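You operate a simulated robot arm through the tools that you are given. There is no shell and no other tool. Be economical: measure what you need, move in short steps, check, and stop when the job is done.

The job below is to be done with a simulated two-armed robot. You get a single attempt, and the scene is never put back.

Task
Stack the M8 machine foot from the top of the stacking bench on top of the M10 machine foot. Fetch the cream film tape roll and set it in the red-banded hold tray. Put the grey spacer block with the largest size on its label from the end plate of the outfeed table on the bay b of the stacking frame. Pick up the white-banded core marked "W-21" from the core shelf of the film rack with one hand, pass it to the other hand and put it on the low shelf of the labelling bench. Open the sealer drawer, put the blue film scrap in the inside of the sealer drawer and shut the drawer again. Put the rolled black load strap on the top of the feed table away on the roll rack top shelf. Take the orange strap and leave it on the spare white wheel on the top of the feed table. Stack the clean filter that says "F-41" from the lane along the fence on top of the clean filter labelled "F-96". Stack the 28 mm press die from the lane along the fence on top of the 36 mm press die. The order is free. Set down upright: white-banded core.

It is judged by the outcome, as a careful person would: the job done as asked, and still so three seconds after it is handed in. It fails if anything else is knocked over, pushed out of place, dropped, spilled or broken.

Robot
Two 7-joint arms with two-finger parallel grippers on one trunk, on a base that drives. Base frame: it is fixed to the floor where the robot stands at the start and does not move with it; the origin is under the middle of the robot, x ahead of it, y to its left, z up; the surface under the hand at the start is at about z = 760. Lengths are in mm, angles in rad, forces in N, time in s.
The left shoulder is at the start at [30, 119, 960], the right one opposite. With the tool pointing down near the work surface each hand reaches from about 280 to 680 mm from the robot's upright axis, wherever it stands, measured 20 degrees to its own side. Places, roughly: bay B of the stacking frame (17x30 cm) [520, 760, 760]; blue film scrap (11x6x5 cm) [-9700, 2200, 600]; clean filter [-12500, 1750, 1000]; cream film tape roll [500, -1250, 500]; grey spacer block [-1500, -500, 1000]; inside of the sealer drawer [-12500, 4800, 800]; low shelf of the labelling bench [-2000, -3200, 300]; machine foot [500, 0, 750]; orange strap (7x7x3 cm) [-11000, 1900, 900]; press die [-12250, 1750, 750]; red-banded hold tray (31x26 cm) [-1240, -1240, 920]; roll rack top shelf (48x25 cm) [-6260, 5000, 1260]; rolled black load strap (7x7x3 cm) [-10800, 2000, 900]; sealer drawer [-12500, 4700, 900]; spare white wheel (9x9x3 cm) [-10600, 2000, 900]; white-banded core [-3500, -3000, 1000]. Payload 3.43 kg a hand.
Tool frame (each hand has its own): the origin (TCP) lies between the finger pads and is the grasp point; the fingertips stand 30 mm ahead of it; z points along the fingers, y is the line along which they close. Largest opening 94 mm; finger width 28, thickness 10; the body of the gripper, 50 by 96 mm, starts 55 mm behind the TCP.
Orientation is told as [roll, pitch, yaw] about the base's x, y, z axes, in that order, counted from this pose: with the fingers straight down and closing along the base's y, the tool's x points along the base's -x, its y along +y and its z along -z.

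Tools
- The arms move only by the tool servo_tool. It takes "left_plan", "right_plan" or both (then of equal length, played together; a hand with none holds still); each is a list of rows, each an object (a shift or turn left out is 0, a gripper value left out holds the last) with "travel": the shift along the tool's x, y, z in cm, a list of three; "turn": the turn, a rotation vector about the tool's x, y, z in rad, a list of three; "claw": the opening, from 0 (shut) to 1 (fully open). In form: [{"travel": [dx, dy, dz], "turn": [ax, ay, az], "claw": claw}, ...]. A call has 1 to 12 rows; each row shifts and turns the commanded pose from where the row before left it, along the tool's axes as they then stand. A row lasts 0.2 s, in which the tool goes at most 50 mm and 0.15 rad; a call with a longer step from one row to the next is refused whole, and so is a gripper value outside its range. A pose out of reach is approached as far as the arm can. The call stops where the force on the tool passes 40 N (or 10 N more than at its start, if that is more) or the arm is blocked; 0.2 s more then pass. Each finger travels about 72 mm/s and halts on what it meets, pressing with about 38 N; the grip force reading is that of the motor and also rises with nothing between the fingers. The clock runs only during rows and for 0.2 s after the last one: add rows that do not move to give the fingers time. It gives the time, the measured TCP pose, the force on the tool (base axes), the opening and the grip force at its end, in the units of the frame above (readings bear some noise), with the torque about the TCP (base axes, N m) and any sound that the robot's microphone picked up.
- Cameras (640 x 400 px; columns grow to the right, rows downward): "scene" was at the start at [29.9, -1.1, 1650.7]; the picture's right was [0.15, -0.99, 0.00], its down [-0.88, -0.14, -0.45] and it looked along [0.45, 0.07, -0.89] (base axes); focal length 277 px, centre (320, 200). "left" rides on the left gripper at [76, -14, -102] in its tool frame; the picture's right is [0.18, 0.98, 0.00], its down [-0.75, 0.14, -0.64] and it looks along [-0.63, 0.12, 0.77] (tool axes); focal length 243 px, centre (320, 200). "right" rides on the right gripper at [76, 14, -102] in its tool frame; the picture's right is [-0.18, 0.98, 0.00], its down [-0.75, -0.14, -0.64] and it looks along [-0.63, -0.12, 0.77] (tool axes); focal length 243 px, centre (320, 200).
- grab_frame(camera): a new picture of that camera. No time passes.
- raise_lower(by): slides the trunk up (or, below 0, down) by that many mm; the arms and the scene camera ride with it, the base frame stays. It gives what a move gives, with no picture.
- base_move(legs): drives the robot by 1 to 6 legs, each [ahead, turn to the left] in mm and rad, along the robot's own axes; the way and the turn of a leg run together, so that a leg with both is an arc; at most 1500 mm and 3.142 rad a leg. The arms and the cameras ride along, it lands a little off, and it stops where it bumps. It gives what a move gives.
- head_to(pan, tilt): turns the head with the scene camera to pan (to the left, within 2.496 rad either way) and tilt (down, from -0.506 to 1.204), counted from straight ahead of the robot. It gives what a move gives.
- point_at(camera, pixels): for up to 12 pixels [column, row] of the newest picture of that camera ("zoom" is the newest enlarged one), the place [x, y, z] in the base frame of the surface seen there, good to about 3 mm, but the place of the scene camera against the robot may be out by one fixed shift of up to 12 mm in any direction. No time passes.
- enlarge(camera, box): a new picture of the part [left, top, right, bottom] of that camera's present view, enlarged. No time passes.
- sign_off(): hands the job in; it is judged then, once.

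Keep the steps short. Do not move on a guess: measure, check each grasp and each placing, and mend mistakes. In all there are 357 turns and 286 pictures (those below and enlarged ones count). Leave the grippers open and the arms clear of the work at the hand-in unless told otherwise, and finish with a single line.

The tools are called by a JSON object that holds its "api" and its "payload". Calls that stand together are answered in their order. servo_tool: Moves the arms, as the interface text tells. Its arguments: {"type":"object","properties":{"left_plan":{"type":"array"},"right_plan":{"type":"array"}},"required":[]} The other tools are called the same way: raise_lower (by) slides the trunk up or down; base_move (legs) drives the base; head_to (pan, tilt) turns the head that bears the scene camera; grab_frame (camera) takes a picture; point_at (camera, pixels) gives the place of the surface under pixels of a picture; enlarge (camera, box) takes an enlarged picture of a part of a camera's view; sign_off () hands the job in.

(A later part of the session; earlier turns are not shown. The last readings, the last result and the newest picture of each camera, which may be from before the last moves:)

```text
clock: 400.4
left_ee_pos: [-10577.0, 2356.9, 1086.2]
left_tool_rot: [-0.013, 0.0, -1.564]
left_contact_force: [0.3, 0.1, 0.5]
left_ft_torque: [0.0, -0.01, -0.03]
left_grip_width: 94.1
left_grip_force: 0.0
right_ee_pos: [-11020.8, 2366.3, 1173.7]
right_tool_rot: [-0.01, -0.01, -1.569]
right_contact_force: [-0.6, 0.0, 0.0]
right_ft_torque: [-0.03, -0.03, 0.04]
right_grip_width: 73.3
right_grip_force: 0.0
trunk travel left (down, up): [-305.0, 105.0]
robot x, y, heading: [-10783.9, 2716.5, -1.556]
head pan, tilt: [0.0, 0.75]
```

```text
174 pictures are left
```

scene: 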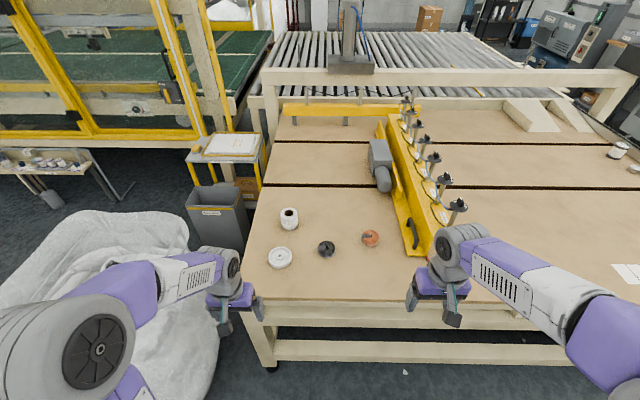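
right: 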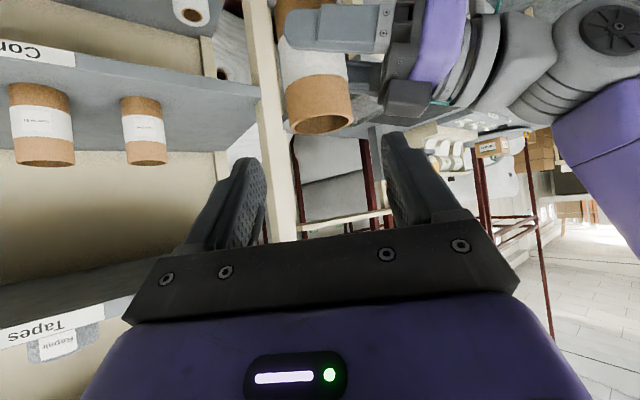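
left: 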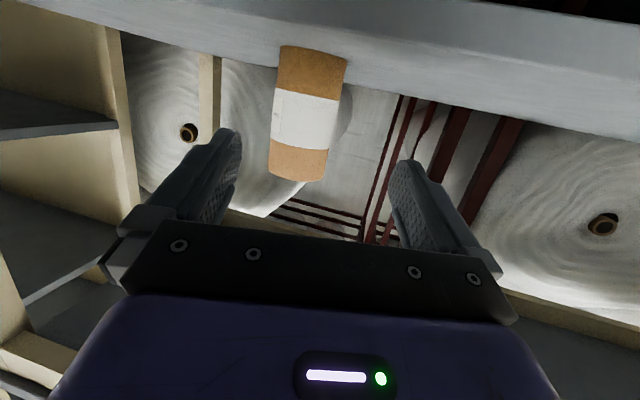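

{"api": "enlarge", "payload": {"camera": "scene", "box": [250, 195, 440, 285]}}

{"api": "point_at", "payload": {"camera": "zoom", "pixels": [[403, 137], [385, 160], [256, 180], [235, 200], [103, 210], [103, 205], [80, 225], [130, 80], [300, 220], [500, 120], [560, 180], [103, 235]]}}

```text
3.37 times, centred on (345, 240) of scene
```

zoom: 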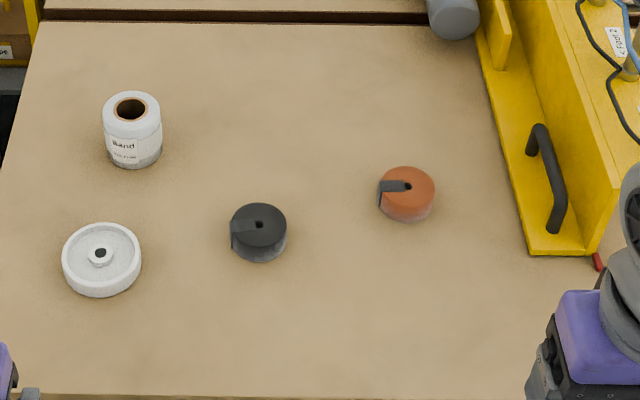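

```text
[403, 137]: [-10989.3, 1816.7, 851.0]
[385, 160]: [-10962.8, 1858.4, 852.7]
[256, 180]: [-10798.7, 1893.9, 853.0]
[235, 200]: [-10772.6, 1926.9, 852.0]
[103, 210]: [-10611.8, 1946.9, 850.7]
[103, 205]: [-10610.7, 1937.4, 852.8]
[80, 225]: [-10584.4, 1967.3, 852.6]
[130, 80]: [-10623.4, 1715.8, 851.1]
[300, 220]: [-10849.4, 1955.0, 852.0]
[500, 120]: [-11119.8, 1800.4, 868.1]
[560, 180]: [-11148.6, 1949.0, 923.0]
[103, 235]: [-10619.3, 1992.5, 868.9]
```

{"api": "point_at", "payload": {"camera": "zoom", "pixels": [[420, 183], [406, 210], [380, 190], [434, 190], [258, 215], [258, 250], [232, 232], [286, 232], [85, 245], [101, 290], [63, 255], [140, 260]]}}

```text
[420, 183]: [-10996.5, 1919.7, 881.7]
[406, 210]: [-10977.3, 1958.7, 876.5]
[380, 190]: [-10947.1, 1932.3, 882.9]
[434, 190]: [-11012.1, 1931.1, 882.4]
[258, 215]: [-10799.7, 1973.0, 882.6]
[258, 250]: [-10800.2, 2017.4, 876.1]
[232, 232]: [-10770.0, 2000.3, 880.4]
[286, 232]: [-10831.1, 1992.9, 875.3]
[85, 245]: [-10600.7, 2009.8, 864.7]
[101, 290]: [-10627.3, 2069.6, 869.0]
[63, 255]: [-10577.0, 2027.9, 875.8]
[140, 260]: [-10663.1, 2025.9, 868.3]
```

Orange strap centre (−10979,1927), black (−10800,1990), wheel (−10620,2027, top ≈ 877); table z 851. Moving the base closer and a little right.

{"api": "base_move", "payload": {"legs": [[0, -0.3], [220, 0], [0, 0.285]]}}

{"api": "raise_lower", "payload": {"by": -60}}

{"api": "servo_tool", "payload": {"left_plan": [{"travel": [-4.5, -2, 0], "turn": [0, 0, -0.12]}, {"travel": [-3, -4, 0], "turn": [0, 0, -0.12]}, {"travel": [-2, -4, 0], "turn": [0, 0, -0.12]}, {"travel": [-1, -4.5, 0], "turn": [0, 0, -0.12]}, {"travel": [0, -4.5, 0], "turn": [0, 0, -0.12]}, {}], "right_plan": [{"travel": [1, -4, 0]}, {"travel": [1, -2, 0]}, {}, {}, {}, {}]}}

{"api": "grab_frame", "payload": {"camera": "left"}}

```text
clock: 404.1
left_ee_pos: [-10646.6, 2139.6, 1086.0]
left_tool_rot: [-0.015, 0.0, -1.581]
left_contact_force: [0.3, 1.0, -0.6]
left_ft_torque: [0.03, 0.02, 0.01]
left_grip_width: 94.0
left_grip_force: 0.0
right_ee_pos: [-11089.5, 2157.0, 1173.9]
right_tool_rot: [-0.009, -0.009, -1.588]
right_contact_force: [-0.9, 0.0, 0.0]
right_ft_torque: [0.0, 0.02, 0.0]
right_grip_width: 73.4
right_grip_force: 0.1
trunk travel left (down, up): [-305.0, 105.0]
robot x, y, heading: [-10846.6, 2499.2, -1.574]
head pan, tilt: [0.0, 0.75]
```

```text
clock: 405.1
left_ee_pos: [-10645.8, 2139.2, 1026.4]
left_tool_rot: [-0.014, 0.001, -1.583]
left_contact_force: [-0.4, -0.2, -0.1]
left_ft_torque: [0.0, 0.01, 0.02]
left_grip_width: 94.2
left_grip_force: 0.1
right_ee_pos: [-11089.5, 2157.7, 1115.3]
right_tool_rot: [-0.01, -0.007, -1.586]
right_contact_force: [0.0, 0.4, -0.6]
right_ft_torque: [-0.02, -0.01, -0.03]
right_grip_width: 73.0
right_grip_force: 0.0
trunk travel left (down, up): [-245.0, 165.0]
robot x, y, heading: [-10849.0, 2498.9, -1.573]
head pan, tilt: [0.0, 0.75]
```

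```text
clock: 406.5
left_ee_pos: [-10817.1, 1988.7, 1027.9]
left_tool_rot: [-0.012, 0.007, -0.979]
left_contact_force: [-0.2, 1.2, -0.3]
left_ft_torque: [-0.01, 0.03, -0.02]
left_grip_width: 93.9
left_grip_force: 0.1
right_ee_pos: [-11148.7, 2177.1, 1114.6]
right_tool_rot: [-0.009, -0.01, -1.585]
right_contact_force: [-0.7, 0.9, 0.4]
right_ft_torque: [0.03, 0.02, 0.02]
right_grip_width: 73.7
right_grip_force: 0.1
trunk travel left (down, up): [-245.0, 165.0]
robot x, y, heading: [-10849.5, 2499.9, -1.571]
head pan, tilt: [0.0, 0.75]
```

```text
172 pictures are left
```

left: 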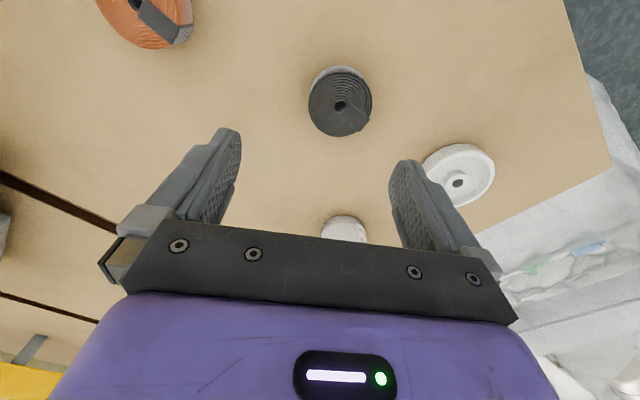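

Blue scrap also visible in the bag at (585,248). Measuring the straps and wheel from here.

{"api": "point_at", "payload": {"camera": "left", "pixels": [[340, 100], [310, 97], [371, 100], [341, 70], [340, 132], [145, 5], [457, 165], [430, 165], [490, 165], [455, 148], [457, 183], [587, 248]]}}

```text
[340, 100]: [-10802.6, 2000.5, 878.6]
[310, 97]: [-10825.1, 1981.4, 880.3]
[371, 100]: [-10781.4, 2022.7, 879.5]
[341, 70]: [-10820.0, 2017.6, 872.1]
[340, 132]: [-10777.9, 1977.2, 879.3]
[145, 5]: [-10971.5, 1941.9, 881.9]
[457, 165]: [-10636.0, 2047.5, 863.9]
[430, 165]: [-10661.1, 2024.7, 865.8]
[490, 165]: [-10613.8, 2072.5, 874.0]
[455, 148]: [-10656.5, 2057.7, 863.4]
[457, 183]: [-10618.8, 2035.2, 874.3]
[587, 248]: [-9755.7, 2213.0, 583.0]
```

{"api": "servo_tool", "payload": {"left_plan": [{"travel": [1.15, -4, 0], "claw": 1}, {"travel": [1.15, -4, 0]}, {"travel": [1.15, -4, 0]}, {"travel": [1.15, -4, 0]}, {}]}}

{"api": "grab_frame", "payload": {"camera": "left"}}

```text
clock: 407.7
left_ee_pos: [-10974.1, 1939.0, 1030.9]
left_tool_rot: [-0.009, 0.01, -0.983]
left_contact_force: [0.1, -0.2, -0.8]
left_ft_torque: [-0.02, 0.04, -0.04]
left_grip_width: 94.2
left_grip_force: 0.0
right_ee_pos: [-11149.3, 2179.4, 1115.4]
right_tool_rot: [-0.008, -0.012, -1.585]
right_contact_force: [-0.9, -0.6, 0.5]
right_ft_torque: [0.01, -0.01, 0.01]
right_grip_width: 73.1
right_grip_force: 0.1
trunk travel left (down, up): [-245.0, 165.0]
robot x, y, heading: [-10847.0, 2503.3, -1.573]
head pan, tilt: [0.0, 0.75]
```

```text
171 pictures are left
```

left: 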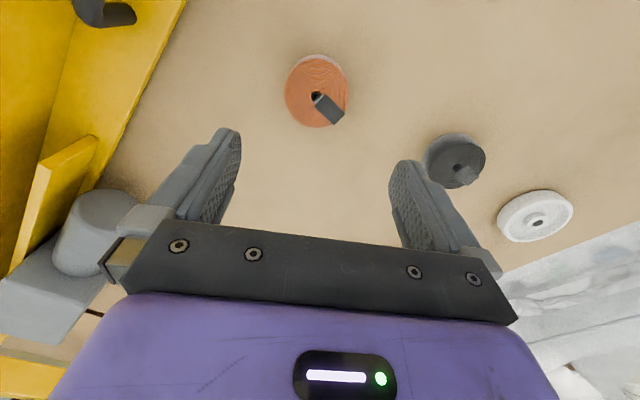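

{"api": "point_at", "payload": {"camera": "left", "pixels": [[285, 92], [348, 92], [316, 60], [316, 127], [300, 85], [540, 218], [500, 215], [573, 212], [457, 165]]}}

```text
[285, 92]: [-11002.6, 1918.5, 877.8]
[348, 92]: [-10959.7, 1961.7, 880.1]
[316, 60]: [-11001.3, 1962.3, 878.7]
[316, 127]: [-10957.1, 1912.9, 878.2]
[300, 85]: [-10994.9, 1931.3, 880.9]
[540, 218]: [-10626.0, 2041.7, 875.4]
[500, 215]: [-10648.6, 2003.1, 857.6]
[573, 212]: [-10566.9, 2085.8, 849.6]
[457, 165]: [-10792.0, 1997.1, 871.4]
```

Centre (−10980,1939), top ≈ 880. Lowering 12 cm and checking.

{"api": "servo_tool", "payload": {"left_plan": [{"travel": [0.3, -0.5, 4]}, {"travel": [0, 0, 4]}, {"travel": [0, 0, 4]}, {}]}}

{"api": "grab_frame", "payload": {"camera": "left"}}

```text
clock: 408.7
left_ee_pos: [-10981.5, 1937.8, 908.0]
left_tool_rot: [-0.012, 0.007, -0.984]
left_contact_force: [-0.1, -0.5, 0.6]
left_ft_torque: [0.0, 0.03, -0.01]
left_grip_width: 93.8
left_grip_force: 0.1
right_ee_pos: [-11149.2, 2178.6, 1115.7]
right_tool_rot: [-0.01, -0.011, -1.589]
right_contact_force: [0.5, -0.4, -0.2]
right_ft_torque: [-0.02, 0.01, 0.0]
right_grip_width: 73.4
right_grip_force: 0.0
trunk travel left (down, up): [-245.0, 165.0]
robot x, y, heading: [-10848.3, 2506.2, -1.578]
head pan, tilt: [0.0, 0.75]
```

```text
170 pictures are left
```

left: 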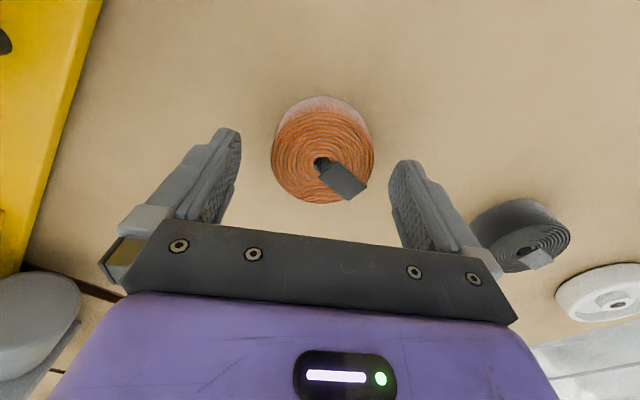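

Centred. Lowering 2.3 cm and closing.

{"api": "servo_tool", "payload": {"left_plan": [{"travel": [0, 0, 1.3]}, {"travel": [0, 0, 1]}, {}, {"claw": 0}, {"claw": 0}, {"claw": 0}, {}]}}

{"api": "servo_tool", "payload": {"left_plan": [{"travel": [0, 0, -0.5]}, {"travel": [0, 0, -1]}, {"travel": [0, 0, -1.5]}, {"travel": [0, 0, -2]}, {"travel": [0, 0, -2]}, {"travel": [0, 0, -1]}, {}]}}

{"api": "grab_frame", "payload": {"camera": "left"}}

```text
clock: 410.3
left_ee_pos: [-10982.9, 1935.3, 886.6]
left_tool_rot: [-0.013, 0.007, -0.982]
left_contact_force: [0.2, 0.1, 0.0]
left_ft_torque: [-0.04, -0.01, 0.01]
left_grip_width: 64.1
left_grip_force: 38.1
right_ee_pos: [-11150.0, 2178.4, 1114.7]
right_tool_rot: [-0.009, -0.01, -1.589]
right_contact_force: [-0.1, 0.3, 0.3]
right_ft_torque: [-0.01, -0.01, 0.01]
right_grip_width: 73.2
right_grip_force: 0.1
trunk travel left (down, up): [-245.0, 165.0]
robot x, y, heading: [-10848.8, 2502.7, -1.57]
head pan, tilt: [0.0, 0.75]
```

```text
clock: 411.9
left_ee_pos: [-10983.3, 1937.1, 968.9]
left_tool_rot: [-0.014, 0.008, -0.985]
left_contact_force: [-0.5, -0.3, -0.9]
left_ft_torque: [0.0, -0.03, 0.01]
left_grip_width: 64.3
left_grip_force: 38.1
right_ee_pos: [-11149.4, 2177.2, 1113.7]
right_tool_rot: [-0.009, -0.007, -1.588]
right_contact_force: [0.3, 0.8, 0.3]
right_ft_torque: [0.01, 0.05, 0.0]
right_grip_width: 73.6
right_grip_force: 0.0
trunk travel left (down, up): [-245.0, 165.0]
robot x, y, heading: [-10851.2, 2500.5, -1.571]
head pan, tilt: [0.0, 0.75]
```

```text
169 pictures are left
```

left: 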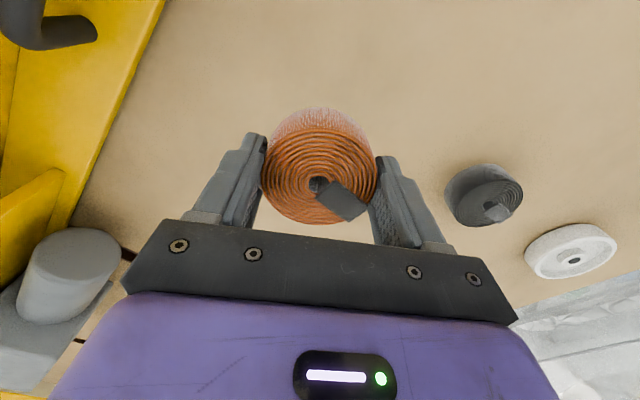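

Held. Measuring the wheel once more, then carrying over.

{"api": "point_at", "payload": {"camera": "left", "pixels": [[572, 260], [526, 255], [616, 245], [560, 277], [585, 226], [550, 235], [600, 260]]}}

{"api": "servo_tool", "payload": {"left_plan": [{"travel": [-0.4, 1.5, 0]}, {"travel": [-0.9, 3, 0]}, {"travel": [-1.2, 3.8, 0]}, {"travel": [-1.2, 3.8, 0]}, {"travel": [-1.2, 3.8, 0]}, {"travel": [-1.2, 3.8, 0]}, {"travel": [-1.2, 3.8, 0]}, {"travel": [-0.6, 2, 0]}, {}]}}

{"api": "grab_frame", "payload": {"camera": "left"}}

```text
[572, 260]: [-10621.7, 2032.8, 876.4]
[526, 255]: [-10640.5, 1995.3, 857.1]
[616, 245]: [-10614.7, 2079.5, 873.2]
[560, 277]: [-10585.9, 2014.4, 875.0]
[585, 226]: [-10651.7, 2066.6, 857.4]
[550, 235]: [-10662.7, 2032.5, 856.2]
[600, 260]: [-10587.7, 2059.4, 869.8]
```

```text
clock: 413.9
left_ee_pos: [-10725.1, 2011.2, 964.2]
left_tool_rot: [-0.012, 0.006, -0.985]
left_contact_force: [0.6, 0.1, -1.9]
left_ft_torque: [0.02, 0.02, 0.02]
left_grip_width: 64.2
left_grip_force: 38.0
right_ee_pos: [-11148.2, 2178.2, 1113.6]
right_tool_rot: [-0.009, -0.009, -1.589]
right_contact_force: [0.8, 0.3, 0.5]
right_ft_torque: [0.01, -0.03, 0.0]
right_grip_width: 73.3
right_grip_force: 0.0
trunk travel left (down, up): [-245.0, 165.0]
robot x, y, heading: [-10843.6, 2504.1, -1.571]
head pan, tilt: [0.0, 0.75]
```

```text
168 pictures are left
```

left: 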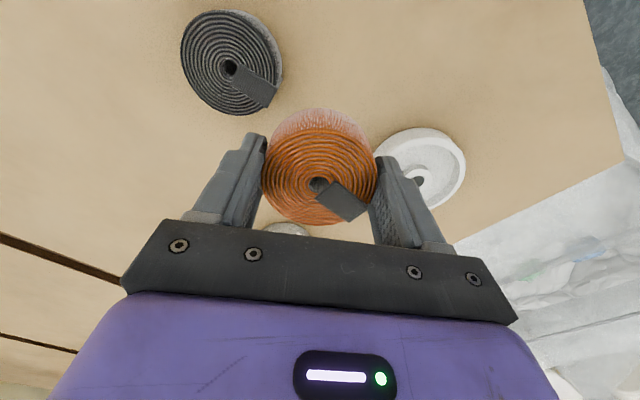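

{"api": "point_at", "payload": {"camera": "left", "pixels": [[419, 181], [420, 130], [464, 168], [385, 143], [438, 205], [445, 140], [458, 190], [400, 135]]}}

```text
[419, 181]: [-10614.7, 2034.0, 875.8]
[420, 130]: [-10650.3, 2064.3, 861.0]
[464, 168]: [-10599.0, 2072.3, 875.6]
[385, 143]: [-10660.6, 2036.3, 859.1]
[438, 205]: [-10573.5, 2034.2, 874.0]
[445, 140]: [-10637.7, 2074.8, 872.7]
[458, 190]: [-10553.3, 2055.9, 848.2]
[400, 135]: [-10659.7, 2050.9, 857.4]
```

Wheel hub at (−10617,2033), top 876. Moving over it, then lowering to ≈ 3 mm above (TCP ≈ 915).

{"api": "servo_tool", "payload": {"left_plan": [{"travel": [-0.9, 2.1, 0]}, {"travel": [-1.2, 2.9, 0]}, {"travel": [-1.2, 2.9, 0]}, {"travel": [-0.93, 2.25, 0]}, {}, {"travel": [0, 0, 2]}, {"travel": [0, 0, 2]}, {"travel": [0, 0, 0.8]}, {}]}}

{"api": "grab_frame", "payload": {"camera": "left"}}

{"api": "enlarge", "payload": {"camera": "scene", "box": [180, 200, 340, 320]}}

```text
clock: 415.9
left_ee_pos: [-10619.5, 2032.7, 914.3]
left_tool_rot: [-0.012, 0.006, -0.983]
left_contact_force: [0.4, -0.3, -0.4]
left_ft_torque: [-0.01, 0.03, 0.04]
left_grip_width: 64.4
left_grip_force: 38.4
right_ee_pos: [-11148.8, 2178.1, 1115.6]
right_tool_rot: [-0.01, -0.01, -1.588]
right_contact_force: [-0.4, 0.6, -0.2]
right_ft_torque: [-0.03, -0.05, -0.03]
right_grip_width: 73.2
right_grip_force: 0.0
trunk travel left (down, up): [-245.0, 165.0]
robot x, y, heading: [-10845.0, 2504.0, -1.571]
head pan, tilt: [0.0, 0.75]
```

```text
167 pictures are left
```

left: 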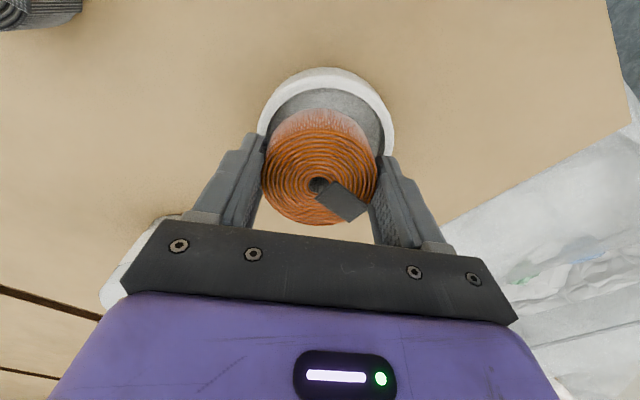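

```text
3.33 times, centred on (260, 260) of scene
```

zoom: 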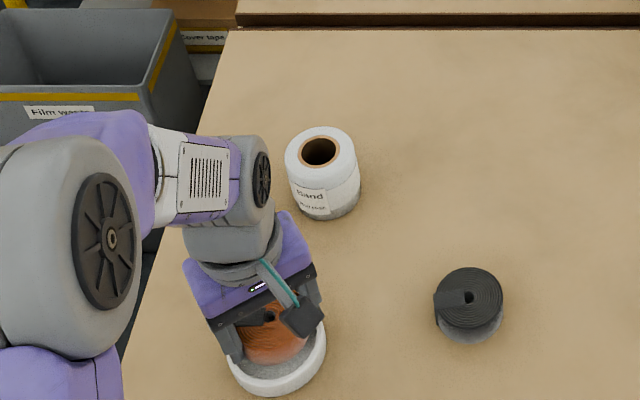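

{"api": "servo_tool", "payload": {"left_plan": [{"travel": [0, 0, 0.2]}, {"travel": [0, 0, 0.15]}, {"travel": [0, 0, 0.1]}, {}]}}

```text
clock: 416.9
left_ee_pos: [-10619.3, 2034.0, 911.6]
left_tool_rot: [-0.011, 0.008, -0.983]
left_contact_force: [-0.1, 1.4, 5.2]
left_ft_torque: [0.14, -0.18, 0.04]
left_grip_width: 64.4
left_grip_force: 37.8
right_ee_pos: [-11149.1, 2178.4, 1114.2]
right_tool_rot: [-0.01, -0.011, -1.588]
right_contact_force: [0.9, -0.4, 1.2]
right_ft_torque: [0.0, -0.01, 0.03]
right_grip_width: 73.5
right_grip_force: 0.1
trunk travel left (down, up): [-245.0, 165.0]
robot x, y, heading: [-10847.0, 2501.3, -1.574]
head pan, tilt: [0.0, 0.75]
```

Contact (5 N). Opening and rising.

{"api": "servo_tool", "payload": {"left_plan": [{"claw": 0.72}, {"claw": 0.78}, {"claw": 0.88}, {"claw": 1}, {}, {"travel": [0, 0, -1]}, {"travel": [0, 0, -3]}, {"travel": [0, 0, -4]}, {"travel": [0, 0, -4]}, {}]}}

{"api": "grab_frame", "payload": {"camera": "left"}}

```text
clock: 419.1
left_ee_pos: [-10617.1, 2032.0, 1030.9]
left_tool_rot: [-0.012, 0.007, -0.983]
left_contact_force: [0.3, 0.3, 0.1]
left_ft_torque: [0.04, 0.04, 0.02]
left_grip_width: 94.0
left_grip_force: 0.0
right_ee_pos: [-11148.7, 2178.1, 1114.9]
right_tool_rot: [-0.008, -0.009, -1.588]
right_contact_force: [-0.2, 0.5, -0.3]
right_ft_torque: [0.0, 0.0, 0.02]
right_grip_width: 73.3
right_grip_force: 0.0
trunk travel left (down, up): [-245.0, 165.0]
robot x, y, heading: [-10846.5, 2502.7, -1.57]
head pan, tilt: [0.0, 0.75]
```

```text
165 pictures are left
```

left: 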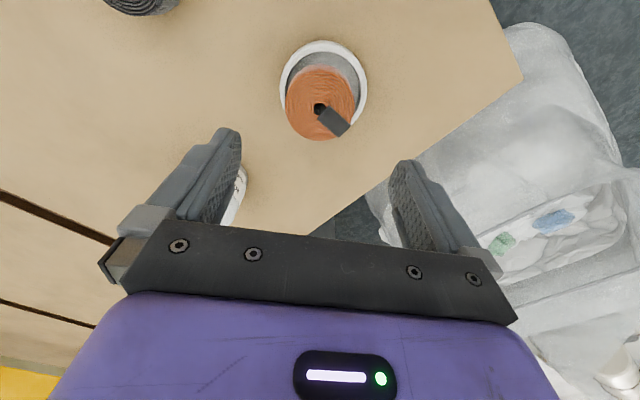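

{"api": "point_at", "payload": {"camera": "left", "pixels": [[300, 80], [345, 85], [295, 120], [325, 135], [320, 85], [350, 105], [283, 90], [365, 85], [322, 45]]}}

{"api": "enlarge", "payload": {"camera": "scene", "box": [180, 200, 340, 320]}}

```text
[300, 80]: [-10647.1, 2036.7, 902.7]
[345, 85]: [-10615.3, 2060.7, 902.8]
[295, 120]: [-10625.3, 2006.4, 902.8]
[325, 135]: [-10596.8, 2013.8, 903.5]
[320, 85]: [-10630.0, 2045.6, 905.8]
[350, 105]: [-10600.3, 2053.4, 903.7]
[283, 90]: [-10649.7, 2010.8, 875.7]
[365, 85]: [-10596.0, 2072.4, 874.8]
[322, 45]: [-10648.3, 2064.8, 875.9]
```

```text
3.33 times, centred on (260, 260) of scene
```

zoom: 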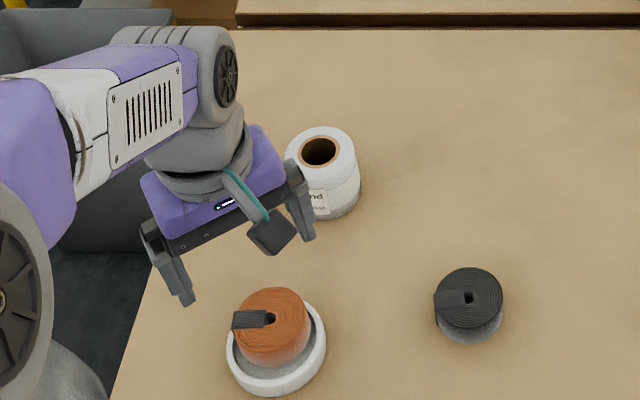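

Orange strap sits level on the wheel. Now to the far end of the table for the filters and dies: back off, drive 1.45 m along, and look.

{"api": "servo_tool", "payload": {"left_plan": [{"travel": [3, 0, -3], "turn": [0, 0, 0.12]}, {"travel": [3, 0, -3], "turn": [0, 0, 0.12]}, {"travel": [3, 0, -2], "turn": [0, 0, 0.12]}, {"travel": [3, 0, 0], "turn": [0, 0, 0.12]}, {"turn": [0, 0, 0.12]}]}}

{"api": "base_move", "payload": {"legs": [[-250, 0], [0, -1.571], [1400, 0], [0, 1.571]]}}

{"api": "head_to", "payload": {"pan": 0, "tilt": 0.7}}

{"api": "grab_frame", "payload": {"camera": "scene"}}

```text
clock: 420.3
left_ee_pos: [-10663.4, 2143.9, 1110.3]
left_tool_rot: [-0.014, 0.001, -1.588]
left_contact_force: [0.6, 0.4, -0.8]
left_ft_torque: [0.04, 0.02, -0.01]
left_grip_width: 94.1
left_grip_force: 0.1
right_ee_pos: [-11149.4, 2178.1, 1114.2]
right_tool_rot: [-0.009, -0.009, -1.588]
right_contact_force: [0.0, 0.1, 0.1]
right_ft_torque: [-0.01, 0.0, 0.0]
right_grip_width: 73.4
right_grip_force: 0.1
trunk travel left (down, up): [-245.0, 165.0]
robot x, y, heading: [-10845.3, 2506.8, -1.572]
head pan, tilt: [0.0, 0.75]
```

```text
clock: 436.2
left_ee_pos: [-12050.2, 2361.9, 1111.1]
left_tool_rot: [-0.014, 0.001, -1.568]
left_contact_force: [-0.4, 0.9, -0.3]
left_ft_torque: [0.01, 0.0, -0.05]
left_grip_width: 93.9
left_grip_force: 0.1
right_ee_pos: [-12535.3, 2389.4, 1114.3]
right_tool_rot: [-0.01, -0.009, -1.572]
right_contact_force: [0.4, -0.3, 0.0]
right_ft_torque: [0.01, -0.01, 0.02]
right_grip_width: 73.4
right_grip_force: 0.0
trunk travel left (down, up): [-245.0, 165.0]
robot x, y, heading: [-12238.1, 2716.8, -1.56]
head pan, tilt: [0.0, 0.75]
```

```text
clock: 436.8
left_ee_pos: [-12049.0, 2360.5, 1112.8]
left_tool_rot: [-0.013, 0.0, -1.567]
left_contact_force: [0.4, 0.5, 0.3]
left_ft_torque: [-0.05, -0.02, -0.01]
left_grip_width: 94.0
left_grip_force: 0.1
right_ee_pos: [-12535.4, 2389.2, 1115.0]
right_tool_rot: [-0.011, -0.01, -1.574]
right_contact_force: [0.7, 0.1, 0.2]
right_ft_torque: [0.03, 0.01, -0.01]
right_grip_width: 73.5
right_grip_force: 0.1
trunk travel left (down, up): [-245.0, 165.0]
robot x, y, heading: [-12238.6, 2717.8, -1.556]
head pan, tilt: [0.0, 0.7]
```

```text
163 pictures are left
```

scene: 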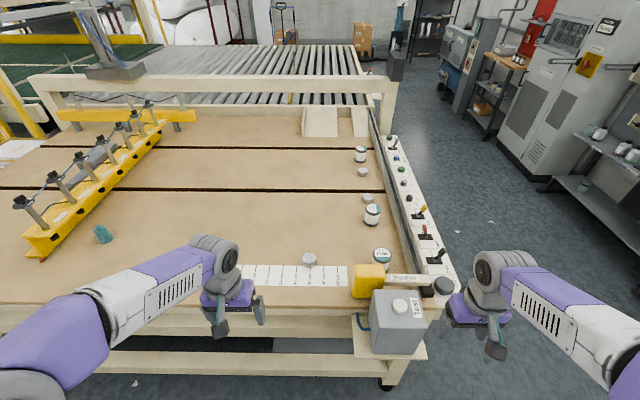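

Objects are standing in a lane along the right-hand fence of the table. Zooming in.

{"api": "enlarge", "payload": {"camera": "scene", "box": [290, 130, 450, 290]}}

{"api": "point_at", "payload": {"camera": "zoom", "pixels": [[230, 315], [200, 215], [195, 170], [175, 100], [170, 60], [50, 320], [300, 320], [250, 370]]}}

```text
2.50 times, centred on (370, 210) of scene
```

zoom: 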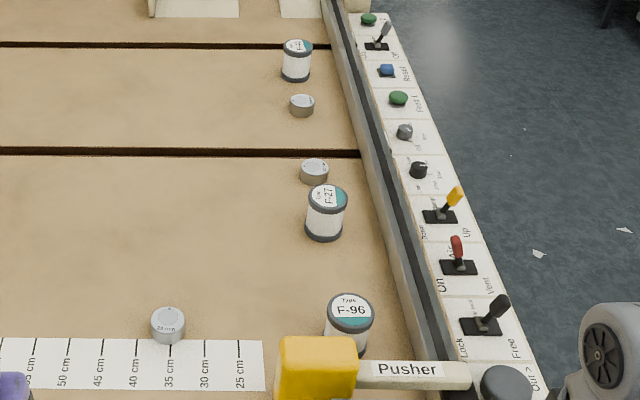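

```text
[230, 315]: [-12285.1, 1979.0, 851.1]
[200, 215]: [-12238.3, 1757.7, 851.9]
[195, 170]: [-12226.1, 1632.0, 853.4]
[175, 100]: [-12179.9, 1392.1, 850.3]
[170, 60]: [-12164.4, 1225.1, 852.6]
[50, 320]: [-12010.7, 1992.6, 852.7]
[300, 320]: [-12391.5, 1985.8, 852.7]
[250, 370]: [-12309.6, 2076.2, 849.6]
```

{"api": "enlarge", "payload": {"camera": "scene", "box": [350, 140, 390, 180]}}

{"api": "enlarge", "payload": {"camera": "scene", "box": [350, 188, 395, 230]}}

{"api": "enlarge", "payload": {"camera": "scene", "box": [295, 240, 345, 280]}}

```text
10.00 times, centred on (370, 160) of scene
```

zoom: 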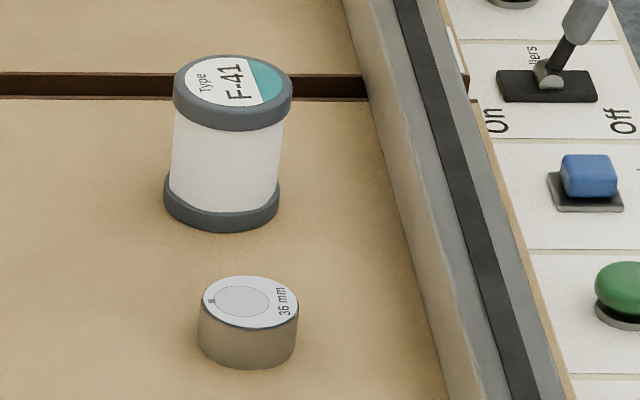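

```text
9.52 times, centred on (372, 209) of scene
```

zoom: 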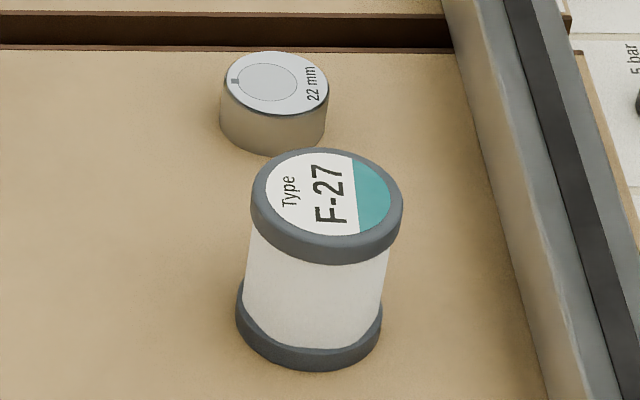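

```text
10.00 times, centred on (320, 260) of scene
```

zoom: 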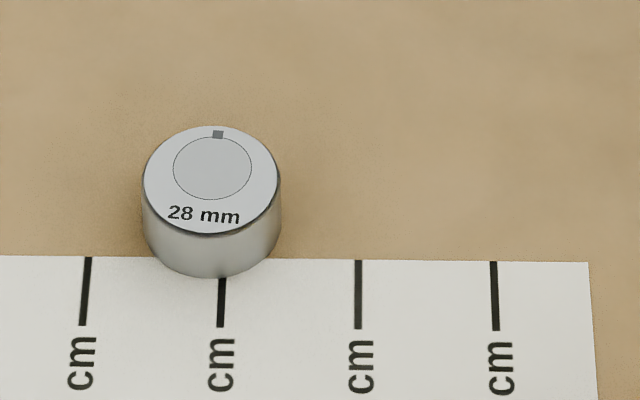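

28 mm die at (310,259), 36 mm at (363,171), F-41 at (361,152), F-96 at (382,256). Measuring them all.

{"api": "point_at", "payload": {"camera": "scene", "pixels": [[361, 149], [360, 160], [362, 171], [368, 198], [371, 212], [382, 253], [381, 262], [309, 258], [395, 185], [440, 255], [420, 305], [455, 290]]}}

{"api": "point_at", "payload": {"camera": "scene", "pixels": [[415, 216], [430, 240], [405, 130], [470, 250], [480, 180], [500, 200], [395, 60], [380, 130], [440, 350], [430, 200], [560, 300]]}}

```text
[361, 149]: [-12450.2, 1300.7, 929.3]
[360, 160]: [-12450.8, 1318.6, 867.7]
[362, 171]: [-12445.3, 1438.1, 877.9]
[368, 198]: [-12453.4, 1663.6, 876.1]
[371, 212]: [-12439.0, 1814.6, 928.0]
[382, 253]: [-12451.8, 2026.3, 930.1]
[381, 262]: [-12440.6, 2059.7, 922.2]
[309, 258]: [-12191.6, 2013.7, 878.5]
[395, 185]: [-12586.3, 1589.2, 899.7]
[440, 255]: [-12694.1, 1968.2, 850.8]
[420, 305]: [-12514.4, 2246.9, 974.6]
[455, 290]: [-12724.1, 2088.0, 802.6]
```

```text
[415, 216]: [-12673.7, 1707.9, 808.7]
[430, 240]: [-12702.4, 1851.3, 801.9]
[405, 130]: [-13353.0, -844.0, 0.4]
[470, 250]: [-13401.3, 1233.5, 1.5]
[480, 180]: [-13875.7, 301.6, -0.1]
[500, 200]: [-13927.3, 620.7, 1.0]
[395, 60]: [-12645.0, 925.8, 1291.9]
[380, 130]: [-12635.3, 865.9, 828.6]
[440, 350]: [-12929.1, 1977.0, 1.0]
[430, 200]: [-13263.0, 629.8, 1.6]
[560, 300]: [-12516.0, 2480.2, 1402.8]
```

The 28 mm die at (−12192,2014) is reachable from the front; 36 mm, F-41 and F-96 from the table's end. Positioning for the 28 mm die with the right hand.

{"api": "base_move", "payload": {"legs": [[0, 0.38], [230, 0], [0, -0.394]]}}

{"api": "servo_tool", "payload": {"right_plan": [{"travel": [-3, 4, 0], "claw": 1}, {"travel": [-3, 4, 0]}, {"travel": [-3, 4, 0]}, {"travel": [-3, 4, 0]}, {"travel": [-2, 4, 0]}, {"travel": [0, 4, 0]}, {}]}}

{"api": "grab_frame", "payload": {"camera": "right"}}

```text
clock: 440.9
left_ee_pos: [-11968.6, 2143.1, 1111.5]
left_tool_rot: [-0.015, 0.0, -1.59]
left_contact_force: [0.3, 0.5, 0.0]
left_ft_torque: [0.02, 0.0, 0.0]
left_grip_width: 94.0
left_grip_force: 0.0
right_ee_pos: [-12455.1, 2182.2, 1114.4]
right_tool_rot: [-0.009, -0.009, -1.593]
right_contact_force: [0.3, -0.1, 0.1]
right_ft_torque: [0.01, 0.01, 0.05]
right_grip_width: 73.3
right_grip_force: 0.1
trunk travel left (down, up): [-245.0, 165.0]
robot x, y, heading: [-12147.8, 2504.4, -1.579]
head pan, tilt: [0.0, 0.7]
```

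```text
clock: 442.5
left_ee_pos: [-11970.3, 2144.1, 1111.5]
left_tool_rot: [-0.014, 0.001, -1.591]
left_contact_force: [-0.4, -0.4, 0.9]
left_ft_torque: [-0.01, 0.01, 0.04]
left_grip_width: 93.9
left_grip_force: 0.1
right_ee_pos: [-12217.9, 2036.3, 1113.5]
right_tool_rot: [-0.008, -0.009, -1.596]
right_contact_force: [0.5, -0.8, -0.3]
right_ft_torque: [0.01, -0.01, 0.03]
right_grip_width: 94.1
right_grip_force: 0.0
trunk travel left (down, up): [-245.0, 165.0]
robot x, y, heading: [-12150.7, 2504.0, -1.58]
head pan, tilt: [0.0, 0.7]
```

```text
158 pictures are left
```

right: 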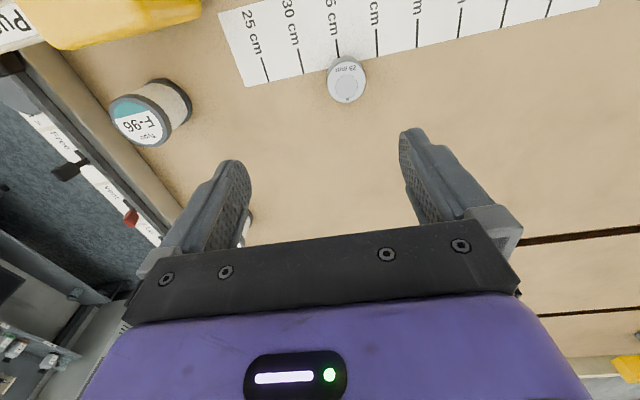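

{"api": "point_at", "payload": {"camera": "right", "pixels": [[346, 80], [328, 82], [365, 78], [346, 62], [347, 98], [400, 110], [140, 125], [170, 100]]}}

```text
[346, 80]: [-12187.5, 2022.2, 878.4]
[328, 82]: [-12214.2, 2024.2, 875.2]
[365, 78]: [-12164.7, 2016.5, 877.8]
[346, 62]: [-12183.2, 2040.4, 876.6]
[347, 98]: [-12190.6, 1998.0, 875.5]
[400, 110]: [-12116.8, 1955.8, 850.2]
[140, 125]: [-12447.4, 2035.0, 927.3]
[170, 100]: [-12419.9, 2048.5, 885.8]
```

Die centre (−12188,2020), ~50 mm wide, top 878. Moving over and down to z ≈ 915.

{"api": "servo_tool", "payload": {"right_plan": [{"travel": [-1.6, 3.0, 2]}, {"travel": [0, 0, 4.5], "claw": 0.85}, {"travel": [0, 0, 4.5]}, {"travel": [0, 0, 4.5]}, {"travel": [0, 0, 4.3]}, {}]}}

{"api": "grab_frame", "payload": {"camera": "right"}}

```text
clock: 443.9
left_ee_pos: [-11969.3, 2144.6, 1111.8]
left_tool_rot: [-0.014, -0.002, -1.588]
left_contact_force: [-0.7, 0.9, 0.0]
left_ft_torque: [0.0, 0.02, 0.01]
left_grip_width: 93.9
left_grip_force: 0.1
right_ee_pos: [-12190.9, 2016.9, 915.4]
right_tool_rot: [-0.009, -0.01, -1.595]
right_contact_force: [0.7, 0.5, 0.7]
right_ft_torque: [-0.01, -0.01, 0.01]
right_grip_width: 79.9
right_grip_force: 0.0
trunk travel left (down, up): [-245.0, 165.0]
robot x, y, heading: [-12150.4, 2507.8, -1.58]
head pan, tilt: [0.0, 0.7]
```

```text
157 pictures are left
```

right: 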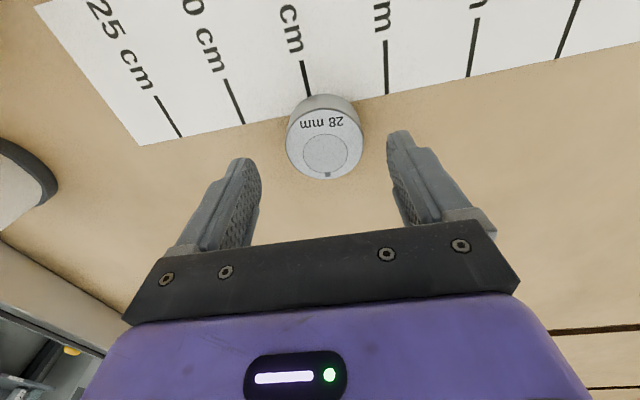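

{"api": "servo_tool", "payload": {"right_plan": [{"travel": [0.4, 0.2, 1.5]}, {"travel": [0, 0, 1.5]}, {}, {"claw": 0}, {"claw": 0}, {"claw": 0}, {}]}}

{"api": "servo_tool", "payload": {"right_plan": [{"travel": [0, 0, -0.5]}, {"travel": [0, 0, -1]}, {"travel": [0, 0, -2]}, {"travel": [0, 0, -3]}, {"travel": [0, 0, -3]}, {"travel": [0, 0, -3]}, {"travel": [0, 0, -3]}, {"travel": [1, 0, -3]}, {"travel": [3, 0, -2]}, {"travel": [3, 0, 0]}, {"travel": [3, 0, 0]}]}}

{"api": "grab_frame", "payload": {"camera": "right"}}

```text
clock: 445.5
left_ee_pos: [-11969.6, 2143.8, 1111.6]
left_tool_rot: [-0.013, -0.001, -1.59]
left_contact_force: [0.8, -0.3, -0.4]
left_ft_torque: [0.01, -0.03, -0.01]
left_grip_width: 94.1
left_grip_force: 0.0
right_ee_pos: [-12188.8, 2020.2, 885.7]
right_tool_rot: [-0.009, -0.008, -1.594]
right_contact_force: [0.7, 0.7, 0.5]
right_ft_torque: [-0.01, -0.01, 0.03]
right_grip_width: 50.6
right_grip_force: 38.3
trunk travel left (down, up): [-245.0, 165.0]
robot x, y, heading: [-12149.3, 2506.2, -1.58]
head pan, tilt: [0.0, 0.7]
```

```text
clock: 447.9
left_ee_pos: [-11968.6, 2144.0, 1112.1]
left_tool_rot: [-0.014, -0.002, -1.591]
left_contact_force: [-0.1, 0.3, -0.1]
left_ft_torque: [-0.01, 0.02, 0.01]
left_grip_width: 93.9
left_grip_force: 0.0
right_ee_pos: [-12185.6, 2123.9, 1090.0]
right_tool_rot: [-0.009, -0.01, -1.593]
right_contact_force: [0.2, 0.3, -3.5]
right_ft_torque: [-0.04, 0.02, -0.02]
right_grip_width: 50.6
right_grip_force: 37.9
trunk travel left (down, up): [-245.0, 165.0]
robot x, y, heading: [-12150.5, 2505.8, -1.583]
head pan, tilt: [0.0, 0.7]
```

```text
156 pictures are left
```

right: 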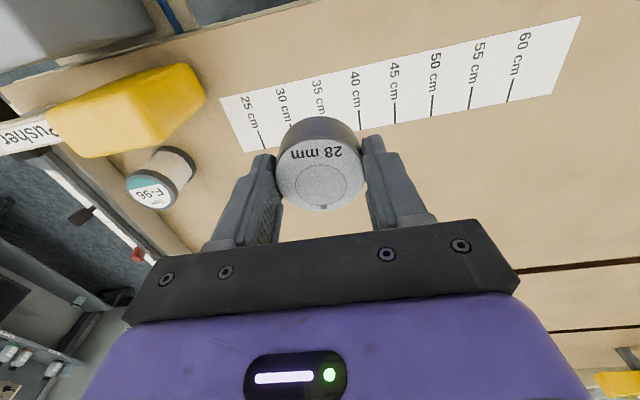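

Die held (50.6 mm). Driving round to the table's end.

{"api": "base_move", "payload": {"legs": [[-400, 0.01], [0, -1.571], [1100, 0], [0, 1.571], [1315, 0], [0, 1.571]]}}

{"api": "head_to", "payload": {"pan": 0, "tilt": 0.8}}

{"api": "grab_frame", "payload": {"camera": "scene"}}

```text
clock: 473.6
left_ee_pos: [-12930.3, 1782.5, 1110.8]
left_tool_rot: [-0.014, 0.001, -0.033]
left_contact_force: [-0.1, 1.0, -1.1]
left_ft_torque: [0.02, 0.0, -0.02]
left_grip_width: 94.0
left_grip_force: 0.1
right_ee_pos: [-12911.8, 1566.1, 1089.3]
right_tool_rot: [-0.01, -0.007, -0.034]
right_contact_force: [-0.1, 1.0, -3.4]
right_ft_torque: [0.02, 0.03, -0.04]
right_grip_width: 50.6
right_grip_force: 38.5
trunk travel left (down, up): [-245.0, 165.0]
robot x, y, heading: [-13293.4, 1606.0, -0.023]
head pan, tilt: [0.0, 0.7]
```

```text
clock: 474.2
left_ee_pos: [-12931.2, 1782.7, 1110.5]
left_tool_rot: [-0.015, 0.0, -0.031]
left_contact_force: [-0.8, -0.5, 0.3]
left_ft_torque: [-0.01, 0.0, 0.06]
left_grip_width: 93.8
left_grip_force: 0.1
right_ee_pos: [-12913.2, 1567.3, 1089.6]
right_tool_rot: [-0.008, -0.009, -0.035]
right_contact_force: [-0.5, -0.2, -3.3]
right_ft_torque: [0.01, 0.0, 0.0]
right_grip_width: 50.4
right_grip_force: 37.9
trunk travel left (down, up): [-245.0, 165.0]
robot x, y, heading: [-13295.6, 1606.5, -0.02]
head pan, tilt: [0.0, 0.799]
```

```text
155 pictures are left
```

scene: 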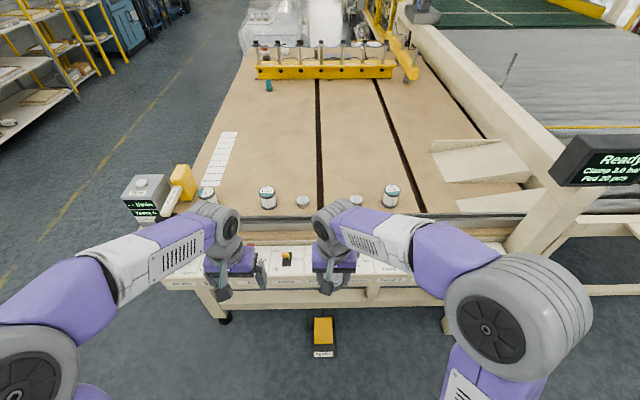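

There's a floor pedal at (322,335). Measuring it, the panel edge and the items.

{"api": "point_at", "payload": {"camera": "scene", "pixels": [[322, 352], [322, 325], [306, 340], [280, 295], [250, 268], [356, 198], [391, 190], [268, 192], [302, 202], [207, 193], [450, 300], [600, 175]]}}

```text
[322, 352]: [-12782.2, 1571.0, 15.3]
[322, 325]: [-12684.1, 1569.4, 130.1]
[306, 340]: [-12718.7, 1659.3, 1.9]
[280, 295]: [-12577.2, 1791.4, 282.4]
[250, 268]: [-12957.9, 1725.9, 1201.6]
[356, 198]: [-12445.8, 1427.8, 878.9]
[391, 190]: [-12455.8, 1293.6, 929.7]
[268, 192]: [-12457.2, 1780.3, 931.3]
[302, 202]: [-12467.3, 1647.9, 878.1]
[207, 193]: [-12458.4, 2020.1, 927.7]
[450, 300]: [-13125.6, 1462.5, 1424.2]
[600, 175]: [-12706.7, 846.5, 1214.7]
```

Checking my own base footprint with the head tilted down.

{"api": "head_to", "payload": {"pan": 0, "tilt": 1.2}}

{"api": "grab_frame", "payload": {"camera": "scene"}}

{"api": "point_at", "payload": {"camera": "scene", "pixels": [[320, 340], [320, 310], [320, 290], [260, 320], [380, 320], [320, 380], [240, 350], [400, 350], [320, 270]]}}

```text
clock: 475.1
left_ee_pos: [-12931.0, 1782.6, 1112.0]
left_tool_rot: [-0.014, 0.001, -0.033]
left_contact_force: [-0.2, 0.1, 0.0]
left_ft_torque: [0.01, 0.0, 0.01]
left_grip_width: 94.1
left_grip_force: 0.1
right_ee_pos: [-12913.0, 1567.2, 1090.3]
right_tool_rot: [-0.008, -0.009, -0.036]
right_contact_force: [0.3, -0.2, -2.9]
right_ft_torque: [-0.03, 0.02, -0.02]
right_grip_width: 50.3
right_grip_force: 38.4
trunk travel left (down, up): [-245.0, 165.0]
robot x, y, heading: [-13293.6, 1607.0, -0.02]
head pan, tilt: [0.0, 1.201]
```

```text
154 pictures are left
```

scene: 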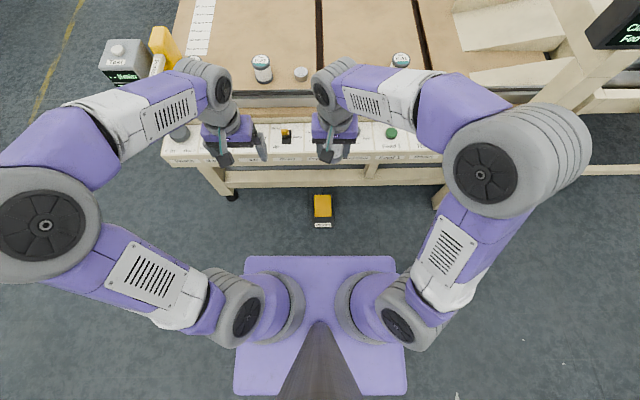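

```text
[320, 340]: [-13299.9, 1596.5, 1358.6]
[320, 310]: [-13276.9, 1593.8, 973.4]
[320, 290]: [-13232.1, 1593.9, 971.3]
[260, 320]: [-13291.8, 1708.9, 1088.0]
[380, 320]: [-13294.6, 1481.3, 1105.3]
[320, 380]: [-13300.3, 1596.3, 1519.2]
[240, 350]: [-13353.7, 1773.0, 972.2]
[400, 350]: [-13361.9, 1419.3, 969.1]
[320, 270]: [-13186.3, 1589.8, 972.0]
```

My base extends at most ~290 mm ahead, so x = −13090 clears the pedal. Raising the trunk and driving 200 mm ahead.

{"api": "raise_lower", "payload": {"by": 120}}

{"api": "base_move", "payload": {"legs": [[200, 0.02]]}}

{"api": "servo_tool", "payload": {"right_plan": [{"travel": [-2, -1, 0]}, {"travel": [-3, -1.5, 0]}, {"travel": [-3, -1.5, 0]}, {"travel": [-3, -1.5, 1]}, {"travel": [-3, -1.5, 2]}, {"travel": [-2, -1, 2]}, {}]}}

{"api": "grab_frame", "payload": {"camera": "right"}}

```text
clock: 476.6
left_ee_pos: [-12931.2, 1783.4, 1229.8]
left_tool_rot: [-0.012, -0.001, -0.032]
left_contact_force: [0.9, 0.3, -0.3]
left_ft_torque: [-0.04, 0.01, 0.0]
left_grip_width: 93.9
left_grip_force: 0.1
right_ee_pos: [-12912.9, 1567.8, 1210.1]
right_tool_rot: [-0.008, -0.009, -0.036]
right_contact_force: [-0.4, 0.1, -2.5]
right_ft_torque: [0.0, 0.02, 0.04]
right_grip_width: 50.1
right_grip_force: 38.3
trunk travel left (down, up): [-365.0, 45.0]
robot x, y, heading: [-13294.1, 1603.9, -0.02]
head pan, tilt: [0.0, 1.201]
```

```text
clock: 478.2
left_ee_pos: [-12733.6, 1788.1, 1230.9]
left_tool_rot: [-0.013, -0.001, -0.011]
left_contact_force: [0.1, 0.5, 0.0]
left_ft_torque: [0.05, 0.01, -0.02]
left_grip_width: 93.8
left_grip_force: 0.1
right_ee_pos: [-12711.5, 1573.0, 1209.9]
right_tool_rot: [-0.009, -0.01, -0.015]
right_contact_force: [0.5, 0.0, -2.8]
right_ft_torque: [-0.01, -0.01, 0.03]
right_grip_width: 50.3
right_grip_force: 38.0
trunk travel left (down, up): [-365.0, 45.0]
robot x, y, heading: [-13092.6, 1603.4, 0.001]
head pan, tilt: [0.0, 1.201]
```

```text
clock: 479.8
left_ee_pos: [-12734.0, 1786.9, 1231.0]
left_tool_rot: [-0.013, 0.0, -0.011]
left_contact_force: [-0.1, 0.2, 0.2]
left_ft_torque: [0.02, -0.01, -0.04]
left_grip_width: 94.0
left_grip_force: 0.2
right_ee_pos: [-12551.4, 1491.4, 1160.4]
right_tool_rot: [-0.009, -0.008, -0.016]
right_contact_force: [0.3, 0.3, -2.2]
right_ft_torque: [0.0, 0.02, 0.02]
right_grip_width: 50.5
right_grip_force: 38.0
trunk travel left (down, up): [-365.0, 45.0]
robot x, y, heading: [-13093.3, 1601.9, 0.0]
head pan, tilt: [0.0, 1.201]
```

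```text
153 pictures are left
```

right: 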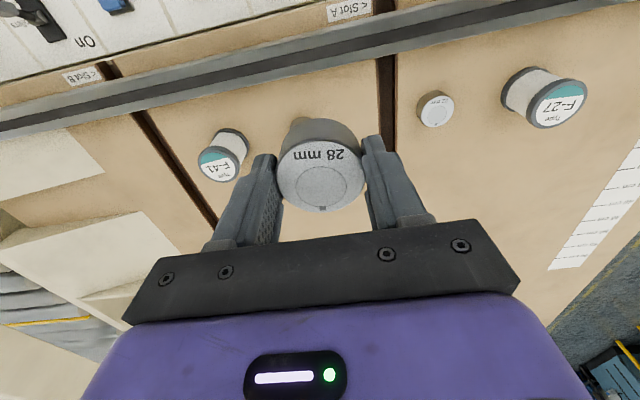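

The 36 mm die is hidden behind the held one. I measure the neighbours to calibrate, and shift a bit to see it.

{"api": "point_at", "payload": {"camera": "right", "pixels": [[219, 165], [200, 165], [236, 170], [218, 150], [435, 109], [558, 105], [420, 108], [450, 110], [300, 122]]}}

{"api": "servo_tool", "payload": {"right_plan": [{"travel": [0, 3, 0]}, {"travel": [0, 4, 0]}, {}]}}

{"api": "grab_frame", "payload": {"camera": "right"}}

```text
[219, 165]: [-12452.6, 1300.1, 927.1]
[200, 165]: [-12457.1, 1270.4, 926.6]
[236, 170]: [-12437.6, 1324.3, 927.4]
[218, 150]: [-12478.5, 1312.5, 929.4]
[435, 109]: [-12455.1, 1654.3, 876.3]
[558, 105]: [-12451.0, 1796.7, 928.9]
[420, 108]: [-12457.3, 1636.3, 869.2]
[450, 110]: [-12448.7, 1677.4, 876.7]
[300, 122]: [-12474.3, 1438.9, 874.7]
```

```text
clock: 480.6
left_ee_pos: [-12733.0, 1785.6, 1232.0]
left_tool_rot: [-0.014, -0.001, -0.012]
left_contact_force: [0.2, -1.0, 0.0]
left_ft_torque: [0.01, -0.01, -0.03]
left_grip_width: 94.0
left_grip_force: 0.1
right_ee_pos: [-12549.4, 1559.8, 1161.4]
right_tool_rot: [-0.009, -0.008, -0.014]
right_contact_force: [-0.4, -0.4, -2.6]
right_ft_torque: [-0.01, 0.0, -0.01]
right_grip_width: 50.2
right_grip_force: 38.0
trunk travel left (down, up): [-365.0, 45.0]
robot x, y, heading: [-13091.2, 1603.9, -0.001]
head pan, tilt: [0.0, 1.201]
```

```text
152 pictures are left
```

right: 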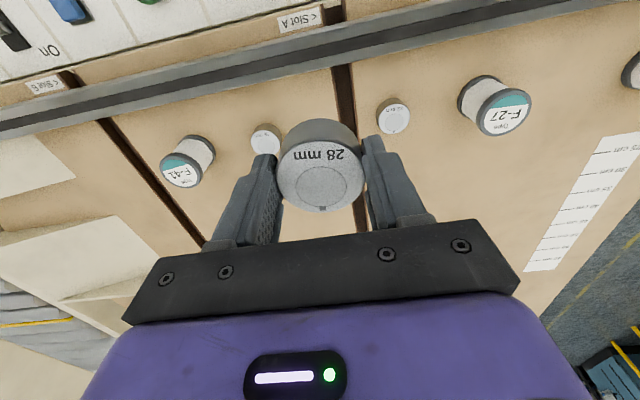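

36 mm die visible at (265,138). Measuring.

{"api": "point_at", "payload": {"camera": "right", "pixels": [[265, 140], [251, 139], [278, 132], [266, 124], [265, 152], [258, 130], [272, 145]]}}

{"api": "enlarge", "payload": {"camera": "right", "box": [230, 105, 300, 170]}}

```text
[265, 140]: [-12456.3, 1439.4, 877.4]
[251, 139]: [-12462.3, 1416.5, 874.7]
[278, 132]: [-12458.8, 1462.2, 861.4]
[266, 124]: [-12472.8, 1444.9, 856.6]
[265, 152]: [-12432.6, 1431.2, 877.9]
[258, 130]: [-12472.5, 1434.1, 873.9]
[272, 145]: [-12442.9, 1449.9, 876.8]
```

```text
6.15 times, centred on (265, 138) of right
```

zoom: 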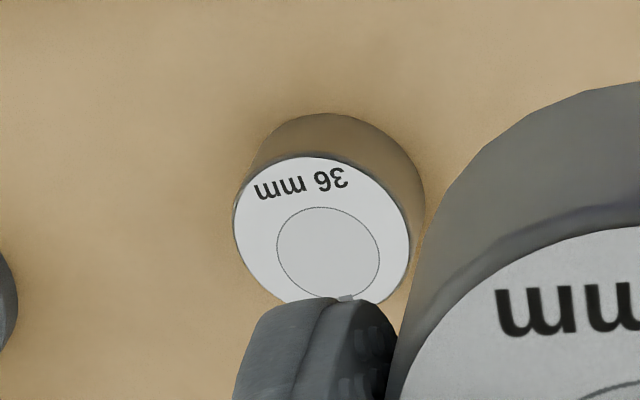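

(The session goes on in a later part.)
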